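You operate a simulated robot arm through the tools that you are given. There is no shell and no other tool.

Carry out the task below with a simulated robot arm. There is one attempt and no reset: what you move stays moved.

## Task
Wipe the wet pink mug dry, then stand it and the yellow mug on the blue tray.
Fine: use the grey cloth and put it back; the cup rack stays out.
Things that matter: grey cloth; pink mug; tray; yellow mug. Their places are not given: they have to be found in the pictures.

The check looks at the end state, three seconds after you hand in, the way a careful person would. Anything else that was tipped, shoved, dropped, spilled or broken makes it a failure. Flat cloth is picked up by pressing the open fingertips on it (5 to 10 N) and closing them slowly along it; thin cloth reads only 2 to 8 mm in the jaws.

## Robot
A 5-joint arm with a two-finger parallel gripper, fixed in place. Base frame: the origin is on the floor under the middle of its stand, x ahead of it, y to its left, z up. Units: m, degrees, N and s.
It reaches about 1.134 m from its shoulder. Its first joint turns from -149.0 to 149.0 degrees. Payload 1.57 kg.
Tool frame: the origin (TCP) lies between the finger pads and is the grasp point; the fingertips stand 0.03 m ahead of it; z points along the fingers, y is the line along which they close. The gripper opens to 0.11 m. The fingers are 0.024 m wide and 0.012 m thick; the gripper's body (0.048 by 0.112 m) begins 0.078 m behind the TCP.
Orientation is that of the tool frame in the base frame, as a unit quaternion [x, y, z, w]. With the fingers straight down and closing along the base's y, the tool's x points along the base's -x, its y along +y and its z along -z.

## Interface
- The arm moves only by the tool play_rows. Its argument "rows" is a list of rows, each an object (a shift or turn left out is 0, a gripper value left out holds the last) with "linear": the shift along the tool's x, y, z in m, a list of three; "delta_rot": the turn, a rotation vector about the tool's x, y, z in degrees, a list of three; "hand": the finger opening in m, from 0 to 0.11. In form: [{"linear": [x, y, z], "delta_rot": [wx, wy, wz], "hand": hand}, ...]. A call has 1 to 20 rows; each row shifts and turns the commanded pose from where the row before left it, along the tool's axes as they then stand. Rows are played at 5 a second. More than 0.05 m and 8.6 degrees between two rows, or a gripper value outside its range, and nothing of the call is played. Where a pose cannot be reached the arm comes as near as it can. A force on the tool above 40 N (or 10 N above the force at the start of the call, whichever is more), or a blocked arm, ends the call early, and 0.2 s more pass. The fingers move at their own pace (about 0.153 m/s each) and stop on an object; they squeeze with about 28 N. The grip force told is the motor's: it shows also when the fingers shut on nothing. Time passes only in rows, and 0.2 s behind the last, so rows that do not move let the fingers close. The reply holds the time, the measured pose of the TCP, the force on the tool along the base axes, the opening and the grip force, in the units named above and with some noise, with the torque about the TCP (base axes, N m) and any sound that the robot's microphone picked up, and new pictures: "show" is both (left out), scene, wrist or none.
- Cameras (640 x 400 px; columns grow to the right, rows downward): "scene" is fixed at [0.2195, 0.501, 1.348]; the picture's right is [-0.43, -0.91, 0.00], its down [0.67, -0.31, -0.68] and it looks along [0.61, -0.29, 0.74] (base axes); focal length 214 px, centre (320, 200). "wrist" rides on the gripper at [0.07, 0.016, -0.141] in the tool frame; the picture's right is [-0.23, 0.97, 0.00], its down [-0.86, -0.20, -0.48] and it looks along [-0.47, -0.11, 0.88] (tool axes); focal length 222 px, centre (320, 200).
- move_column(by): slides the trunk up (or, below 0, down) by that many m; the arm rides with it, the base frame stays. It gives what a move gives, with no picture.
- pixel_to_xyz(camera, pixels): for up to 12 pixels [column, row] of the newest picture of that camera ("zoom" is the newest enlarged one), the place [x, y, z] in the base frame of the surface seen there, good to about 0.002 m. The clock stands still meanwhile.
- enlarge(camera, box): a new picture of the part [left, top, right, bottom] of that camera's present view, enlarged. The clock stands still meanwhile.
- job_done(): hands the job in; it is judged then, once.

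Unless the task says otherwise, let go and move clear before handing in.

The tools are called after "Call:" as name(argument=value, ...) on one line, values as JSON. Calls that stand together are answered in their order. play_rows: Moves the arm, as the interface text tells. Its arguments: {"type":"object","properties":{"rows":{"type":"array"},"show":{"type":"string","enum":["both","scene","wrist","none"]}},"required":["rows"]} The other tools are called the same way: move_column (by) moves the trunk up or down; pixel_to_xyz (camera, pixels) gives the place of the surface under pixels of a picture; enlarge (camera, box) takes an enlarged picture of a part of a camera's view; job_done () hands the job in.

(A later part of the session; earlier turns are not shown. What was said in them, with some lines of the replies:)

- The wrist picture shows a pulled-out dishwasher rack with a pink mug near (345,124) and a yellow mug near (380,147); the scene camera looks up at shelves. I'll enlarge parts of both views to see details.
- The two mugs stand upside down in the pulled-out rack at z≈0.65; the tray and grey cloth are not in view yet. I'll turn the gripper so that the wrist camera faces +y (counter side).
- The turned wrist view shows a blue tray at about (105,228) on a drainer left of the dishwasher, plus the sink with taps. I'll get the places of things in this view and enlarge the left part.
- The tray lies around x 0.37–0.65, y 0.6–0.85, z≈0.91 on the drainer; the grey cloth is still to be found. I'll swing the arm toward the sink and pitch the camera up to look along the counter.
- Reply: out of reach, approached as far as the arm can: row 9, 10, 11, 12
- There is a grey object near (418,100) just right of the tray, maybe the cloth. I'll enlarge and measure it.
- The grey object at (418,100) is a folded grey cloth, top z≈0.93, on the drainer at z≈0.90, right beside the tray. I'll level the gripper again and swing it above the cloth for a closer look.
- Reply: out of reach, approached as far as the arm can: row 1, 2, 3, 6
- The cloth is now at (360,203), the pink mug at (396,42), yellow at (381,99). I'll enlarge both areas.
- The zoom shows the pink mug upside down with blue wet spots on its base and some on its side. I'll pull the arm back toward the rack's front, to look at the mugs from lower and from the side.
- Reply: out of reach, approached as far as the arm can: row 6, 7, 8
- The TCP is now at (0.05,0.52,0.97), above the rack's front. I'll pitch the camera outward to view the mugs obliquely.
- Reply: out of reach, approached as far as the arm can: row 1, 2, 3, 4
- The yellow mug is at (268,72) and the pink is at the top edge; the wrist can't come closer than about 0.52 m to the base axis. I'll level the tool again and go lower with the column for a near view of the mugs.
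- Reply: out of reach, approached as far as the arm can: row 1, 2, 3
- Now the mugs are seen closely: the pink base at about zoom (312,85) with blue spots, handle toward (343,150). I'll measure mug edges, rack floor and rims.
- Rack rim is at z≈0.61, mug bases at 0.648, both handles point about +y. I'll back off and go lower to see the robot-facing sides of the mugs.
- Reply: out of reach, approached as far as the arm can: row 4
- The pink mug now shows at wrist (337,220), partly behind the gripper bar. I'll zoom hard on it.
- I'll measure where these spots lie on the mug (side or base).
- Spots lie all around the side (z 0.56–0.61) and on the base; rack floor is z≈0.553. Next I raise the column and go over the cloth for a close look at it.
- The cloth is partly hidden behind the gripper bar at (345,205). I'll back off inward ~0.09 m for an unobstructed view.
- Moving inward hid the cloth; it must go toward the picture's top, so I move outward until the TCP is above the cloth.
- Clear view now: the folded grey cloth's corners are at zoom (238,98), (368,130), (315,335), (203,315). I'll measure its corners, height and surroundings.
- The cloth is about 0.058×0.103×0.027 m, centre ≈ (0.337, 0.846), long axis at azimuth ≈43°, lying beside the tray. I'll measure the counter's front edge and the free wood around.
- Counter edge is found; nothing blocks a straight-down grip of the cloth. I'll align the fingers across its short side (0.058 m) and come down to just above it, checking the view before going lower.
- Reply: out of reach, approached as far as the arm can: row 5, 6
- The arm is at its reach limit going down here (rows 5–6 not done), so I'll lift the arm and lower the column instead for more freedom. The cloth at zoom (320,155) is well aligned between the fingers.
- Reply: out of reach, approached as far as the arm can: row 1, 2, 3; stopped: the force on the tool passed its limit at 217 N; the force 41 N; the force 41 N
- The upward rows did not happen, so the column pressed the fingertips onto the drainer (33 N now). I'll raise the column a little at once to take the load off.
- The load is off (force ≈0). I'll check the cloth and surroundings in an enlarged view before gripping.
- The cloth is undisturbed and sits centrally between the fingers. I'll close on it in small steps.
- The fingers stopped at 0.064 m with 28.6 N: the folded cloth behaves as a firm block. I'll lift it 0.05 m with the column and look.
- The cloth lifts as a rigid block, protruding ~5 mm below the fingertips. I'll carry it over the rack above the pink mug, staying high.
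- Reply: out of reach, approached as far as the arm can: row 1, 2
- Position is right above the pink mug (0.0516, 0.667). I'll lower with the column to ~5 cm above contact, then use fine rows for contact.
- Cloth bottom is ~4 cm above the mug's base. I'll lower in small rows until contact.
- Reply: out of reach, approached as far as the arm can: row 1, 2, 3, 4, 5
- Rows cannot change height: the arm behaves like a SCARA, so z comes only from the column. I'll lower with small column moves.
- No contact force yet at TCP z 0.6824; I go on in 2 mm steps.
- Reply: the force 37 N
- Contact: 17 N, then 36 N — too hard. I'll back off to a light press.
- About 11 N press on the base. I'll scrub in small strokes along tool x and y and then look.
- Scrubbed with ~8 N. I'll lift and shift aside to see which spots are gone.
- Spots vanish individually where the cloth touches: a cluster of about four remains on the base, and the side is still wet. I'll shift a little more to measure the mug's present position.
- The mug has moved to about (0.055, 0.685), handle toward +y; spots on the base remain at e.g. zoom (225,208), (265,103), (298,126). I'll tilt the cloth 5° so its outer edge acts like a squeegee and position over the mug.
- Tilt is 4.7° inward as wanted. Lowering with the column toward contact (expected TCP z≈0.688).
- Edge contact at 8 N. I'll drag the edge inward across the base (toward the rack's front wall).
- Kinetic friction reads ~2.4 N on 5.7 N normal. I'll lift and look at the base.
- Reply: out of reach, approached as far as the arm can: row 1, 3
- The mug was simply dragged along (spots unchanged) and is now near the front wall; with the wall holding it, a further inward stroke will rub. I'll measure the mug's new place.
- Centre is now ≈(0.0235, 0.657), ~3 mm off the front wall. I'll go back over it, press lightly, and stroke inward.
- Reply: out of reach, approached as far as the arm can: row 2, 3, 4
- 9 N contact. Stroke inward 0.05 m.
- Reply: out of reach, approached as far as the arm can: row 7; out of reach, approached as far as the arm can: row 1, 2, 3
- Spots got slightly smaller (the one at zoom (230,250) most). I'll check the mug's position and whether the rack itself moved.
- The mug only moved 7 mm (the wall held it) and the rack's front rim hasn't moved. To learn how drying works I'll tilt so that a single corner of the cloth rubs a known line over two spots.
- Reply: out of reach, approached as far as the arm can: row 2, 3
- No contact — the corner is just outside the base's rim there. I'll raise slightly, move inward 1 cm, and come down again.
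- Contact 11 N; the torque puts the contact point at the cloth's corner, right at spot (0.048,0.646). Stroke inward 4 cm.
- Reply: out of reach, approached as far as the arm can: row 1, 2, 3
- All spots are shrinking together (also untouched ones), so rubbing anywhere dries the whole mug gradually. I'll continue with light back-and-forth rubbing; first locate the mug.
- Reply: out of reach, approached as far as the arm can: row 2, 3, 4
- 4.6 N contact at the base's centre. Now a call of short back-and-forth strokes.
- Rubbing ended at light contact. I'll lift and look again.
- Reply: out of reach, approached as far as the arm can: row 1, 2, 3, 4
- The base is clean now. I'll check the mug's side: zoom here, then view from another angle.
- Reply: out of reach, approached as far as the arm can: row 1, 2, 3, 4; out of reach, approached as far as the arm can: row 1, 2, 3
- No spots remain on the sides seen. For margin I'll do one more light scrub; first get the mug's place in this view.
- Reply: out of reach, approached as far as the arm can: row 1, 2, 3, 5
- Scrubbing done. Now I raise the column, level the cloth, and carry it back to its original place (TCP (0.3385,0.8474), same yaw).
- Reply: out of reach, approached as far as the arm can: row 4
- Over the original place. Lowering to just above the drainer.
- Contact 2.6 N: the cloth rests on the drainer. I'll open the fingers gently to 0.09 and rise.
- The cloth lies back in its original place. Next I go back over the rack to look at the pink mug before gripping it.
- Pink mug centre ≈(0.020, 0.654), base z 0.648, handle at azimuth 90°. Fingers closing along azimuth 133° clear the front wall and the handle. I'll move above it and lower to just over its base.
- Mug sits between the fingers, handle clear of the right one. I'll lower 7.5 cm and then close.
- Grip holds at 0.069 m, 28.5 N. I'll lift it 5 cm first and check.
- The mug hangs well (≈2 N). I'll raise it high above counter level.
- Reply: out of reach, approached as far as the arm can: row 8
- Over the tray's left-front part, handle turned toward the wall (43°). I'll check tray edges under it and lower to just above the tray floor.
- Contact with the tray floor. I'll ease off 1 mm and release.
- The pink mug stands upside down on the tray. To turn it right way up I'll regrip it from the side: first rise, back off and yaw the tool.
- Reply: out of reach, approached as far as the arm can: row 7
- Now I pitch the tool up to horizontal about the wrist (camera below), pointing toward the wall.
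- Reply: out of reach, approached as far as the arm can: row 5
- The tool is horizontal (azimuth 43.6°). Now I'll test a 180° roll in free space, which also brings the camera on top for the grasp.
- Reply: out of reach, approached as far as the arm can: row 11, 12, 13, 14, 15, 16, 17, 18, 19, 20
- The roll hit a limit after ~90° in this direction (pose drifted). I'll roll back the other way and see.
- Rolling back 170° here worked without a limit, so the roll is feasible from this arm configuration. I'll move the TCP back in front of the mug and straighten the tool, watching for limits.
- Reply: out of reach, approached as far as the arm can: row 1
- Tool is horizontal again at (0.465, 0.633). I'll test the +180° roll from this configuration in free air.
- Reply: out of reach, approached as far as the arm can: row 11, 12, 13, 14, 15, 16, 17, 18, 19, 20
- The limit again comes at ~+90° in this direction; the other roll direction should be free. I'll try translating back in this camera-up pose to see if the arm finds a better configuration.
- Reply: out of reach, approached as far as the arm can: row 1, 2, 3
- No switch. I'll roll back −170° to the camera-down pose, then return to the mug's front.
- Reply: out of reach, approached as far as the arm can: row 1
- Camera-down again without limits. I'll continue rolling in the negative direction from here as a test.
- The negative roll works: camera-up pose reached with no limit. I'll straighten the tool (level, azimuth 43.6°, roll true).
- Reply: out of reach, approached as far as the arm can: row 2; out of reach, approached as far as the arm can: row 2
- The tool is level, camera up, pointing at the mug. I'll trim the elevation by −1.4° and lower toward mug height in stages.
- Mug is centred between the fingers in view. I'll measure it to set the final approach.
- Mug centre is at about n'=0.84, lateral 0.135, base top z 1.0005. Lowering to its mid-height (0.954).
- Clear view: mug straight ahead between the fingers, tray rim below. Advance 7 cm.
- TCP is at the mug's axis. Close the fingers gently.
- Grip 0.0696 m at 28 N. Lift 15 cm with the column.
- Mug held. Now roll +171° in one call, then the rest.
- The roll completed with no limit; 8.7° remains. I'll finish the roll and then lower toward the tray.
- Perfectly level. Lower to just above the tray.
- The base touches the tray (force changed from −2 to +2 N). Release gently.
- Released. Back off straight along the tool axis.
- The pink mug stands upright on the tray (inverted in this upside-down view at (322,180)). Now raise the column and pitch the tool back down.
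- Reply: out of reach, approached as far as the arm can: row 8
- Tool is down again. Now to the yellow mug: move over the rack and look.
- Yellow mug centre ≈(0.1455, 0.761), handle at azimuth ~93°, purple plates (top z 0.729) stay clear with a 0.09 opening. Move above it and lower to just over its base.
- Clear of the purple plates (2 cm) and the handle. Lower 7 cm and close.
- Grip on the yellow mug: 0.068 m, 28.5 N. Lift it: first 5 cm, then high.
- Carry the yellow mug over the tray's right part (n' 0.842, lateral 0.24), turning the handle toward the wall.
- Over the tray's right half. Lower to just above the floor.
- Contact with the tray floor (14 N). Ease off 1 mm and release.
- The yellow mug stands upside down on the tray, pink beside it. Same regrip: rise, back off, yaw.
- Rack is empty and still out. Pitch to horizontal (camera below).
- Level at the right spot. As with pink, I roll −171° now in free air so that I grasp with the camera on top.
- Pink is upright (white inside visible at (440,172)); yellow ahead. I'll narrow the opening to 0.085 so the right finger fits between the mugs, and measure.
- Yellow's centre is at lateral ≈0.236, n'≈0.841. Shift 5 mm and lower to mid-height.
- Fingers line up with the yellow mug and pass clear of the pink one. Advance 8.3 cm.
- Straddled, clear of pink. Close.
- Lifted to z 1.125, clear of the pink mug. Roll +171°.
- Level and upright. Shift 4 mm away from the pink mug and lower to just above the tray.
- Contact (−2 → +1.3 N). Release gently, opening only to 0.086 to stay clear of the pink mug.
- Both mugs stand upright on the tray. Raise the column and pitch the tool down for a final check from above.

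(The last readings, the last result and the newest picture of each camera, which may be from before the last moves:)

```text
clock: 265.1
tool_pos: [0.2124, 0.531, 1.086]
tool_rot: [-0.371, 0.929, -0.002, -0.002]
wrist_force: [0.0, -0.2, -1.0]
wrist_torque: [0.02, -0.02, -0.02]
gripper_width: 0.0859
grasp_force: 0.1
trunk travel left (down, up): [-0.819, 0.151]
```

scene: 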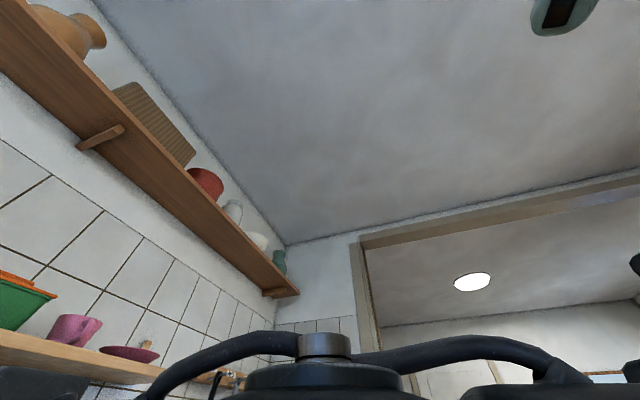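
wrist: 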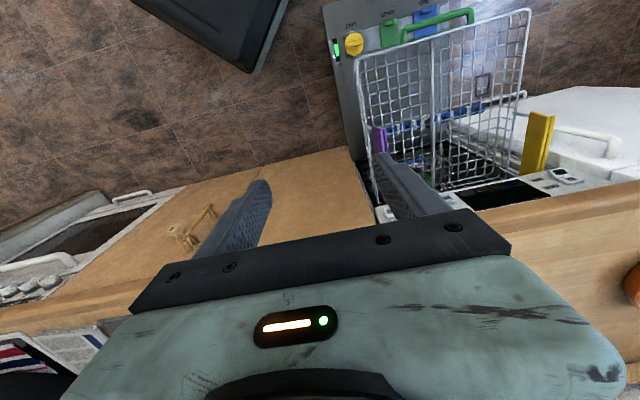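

Rack still out. Raise a bit more and go over the tray to check the mugs and cloth from above.

Call:
move_column(by=0.13)

Call:
play_rows(rows=[{"linear": [-0.0412, -0.0059, 0]}, {"linear": [-0.0412, -0.0059, 0]}, {"linear": [-0.0412, -0.0059, 0]}, {"linear": [-0.0412, -0.0059, 0]}, {"linear": [-0.0412, -0.0059, 0]}, {"linear": [-0.0412, -0.0059, 0]}, {"linear": [-0.0412, -0.0059, 0]}, {"linear": [-0.0412, -0.0059, 0]}, {}], show="wrist")

Call:
enlarge(camera="wrist", box=[160, 60, 460, 240])

```text
clock: 266.7
tool_pos: [0.212, 0.5327, 1.2158]
tool_rot: [-0.371, 0.928, -0.001, 0.0]
wrist_force: [-0.1, -0.1, -0.4]
wrist_torque: [0.03, -0.01, -0.03]
gripper_width: 0.086
grasp_force: 0.0
trunk travel left (down, up): [-0.949, 0.021]
```

```text
clock: 268.7
tool_pos: [0.4837, 0.7243, 1.2154]
tool_rot: [-0.371, 0.929, -0.001, 0.0]
wrist_force: [0.1, 0.0, 0.2]
wrist_torque: [0.0, -0.01, -0.02]
gripper_width: 0.086
grasp_force: 0.1
trunk travel left (down, up): [-0.949, 0.021]
```

wrist: 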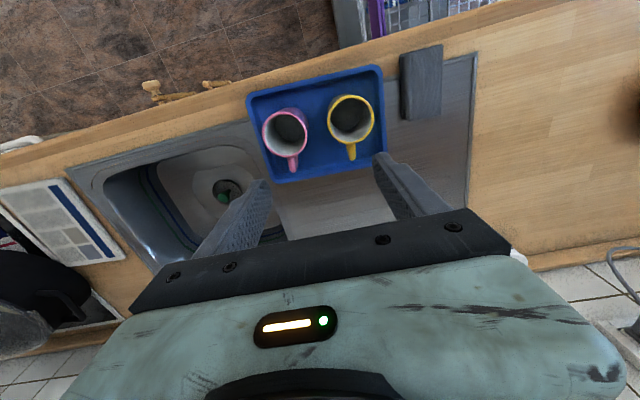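

```text
2.13 times, centred on (310, 150) of wrist
```

zoom: 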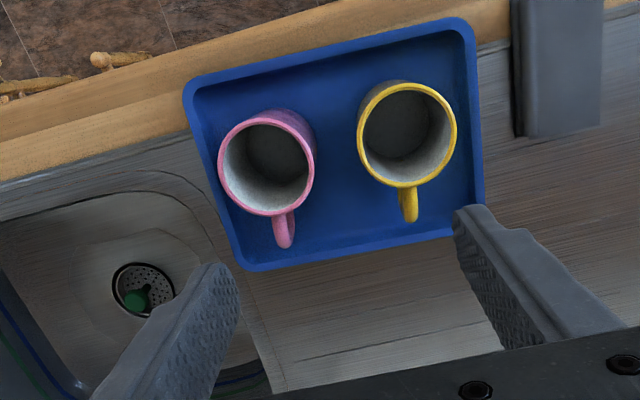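

Both mugs stand upright in the tray, cloth beside it. I'll zoom in on the pink mug and measure the cloth and tray against their original places.

Call:
enlarge(camera="wrist", box=[240, 85, 400, 185])

Call:
pixel_to_xyz(camera="wrist", pixels=[[401, 55], [441, 47], [436, 115], [405, 119], [420, 85], [249, 97], [380, 68], [386, 168], [276, 182]])

```text
4.00 times, centred on (320, 135) of wrist
```

zoom: 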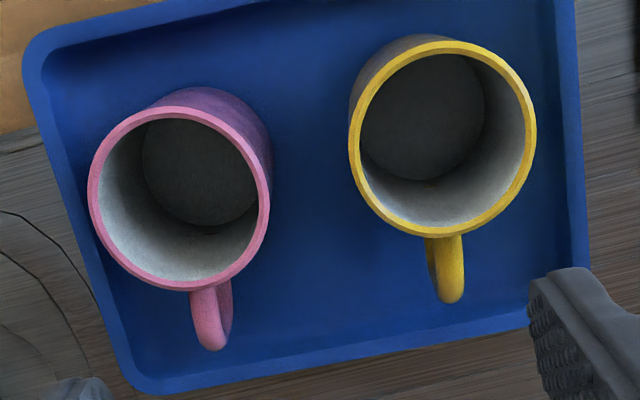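

```text
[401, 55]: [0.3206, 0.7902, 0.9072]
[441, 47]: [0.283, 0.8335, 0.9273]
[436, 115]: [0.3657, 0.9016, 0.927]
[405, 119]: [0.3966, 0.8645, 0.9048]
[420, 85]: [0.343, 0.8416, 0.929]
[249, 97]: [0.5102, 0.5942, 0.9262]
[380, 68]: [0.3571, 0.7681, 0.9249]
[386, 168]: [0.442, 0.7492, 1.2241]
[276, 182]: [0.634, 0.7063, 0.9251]
```

Cloth and tray are within a few millimetres of their original places, the pink mug shows no wet spots, and both mugs are upright. I'll move the arm clear of the tray and check the rack once more.

Call:
play_rows(rows=[{"linear": [0.0412, 0.0059, 0]}, {"linear": [0.0412, 0.0059, 0]}, {"linear": [0.0412, 0.0059, 0]}, {"linear": [0.0412, 0.0059, 0]}, {"linear": [0.0412, 0.0059, 0]}, {"linear": [0.0412, 0.0059, 0]}, {"linear": [0.0412, 0.0059, 0]}, {"linear": [0.03, 0.0059, 0]}, {}], show="both")

Call:
enlarge(camera="wrist", box=[300, 0, 600, 220])

```text
clock: 270.7
tool_pos: [0.2202, 0.5391, 1.2158]
tool_rot: [-0.371, 0.929, -0.001, -0.001]
wrist_force: [0.2, 0.0, 0.0]
wrist_torque: [0.01, 0.0, 0.01]
gripper_width: 0.0858
grasp_force: 0.1
trunk travel left (down, up): [-0.949, 0.021]
```

scene: 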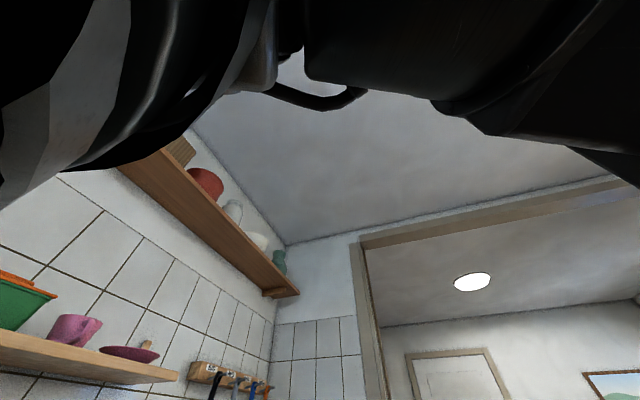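
wrist: 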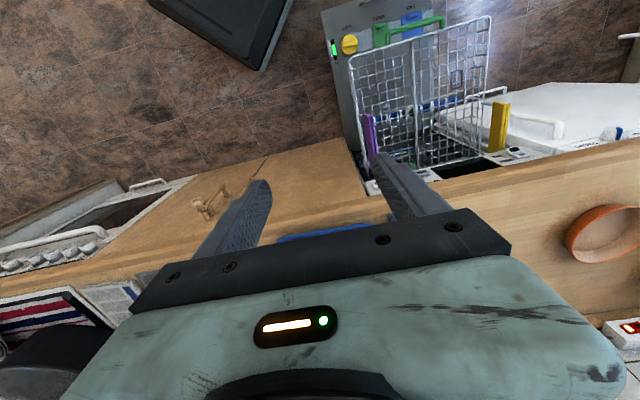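

```text
1.82 times, centred on (450, 110) of wrist
```

zoom: 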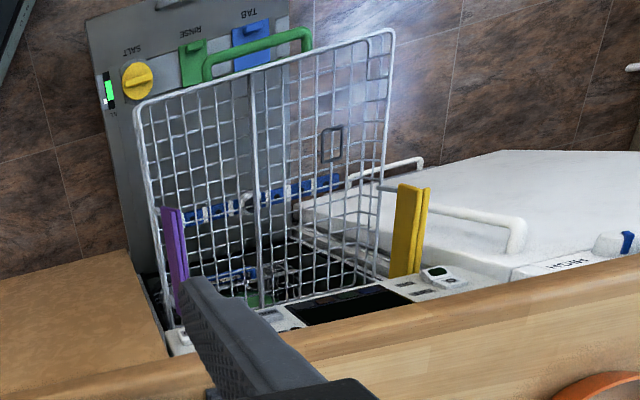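

The latest picture shows the cup rack still pulled out and empty at zoom (265,170). Both mugs stand upright on the blue tray, the pink one dry, with the grey cloth back in its place and the arm clear. I'm handing in.

Call:
job_done()

```text
The job is handed in.
```

I wiped the pink mug with the grey cloth until no wet spots showed. It and the yellow mug now stand right way up on the blue tray. I have handed the job in.

- **Pink mug:** all the wet spots I could see, on the base and around the side, were gone after wiping. I then gave it one more light scrub for margin.
- **Mugs:** both were upside down in the rack, so I turned them over before standing them on the tray, with their handles toward the wall.
- **Cloth:** it is folded as before, within about a centimetre of where it lay. The tray has not moved.
- **Cup rack:** it is still pulled out, and is now empty.

**Hard press on the drainer:** early on, I lowered the column too far and the fingertips pressed on the drainer beside the cloth. The force peaked at 217 N. I raised it at once and saw no mark or shift in the pictures.
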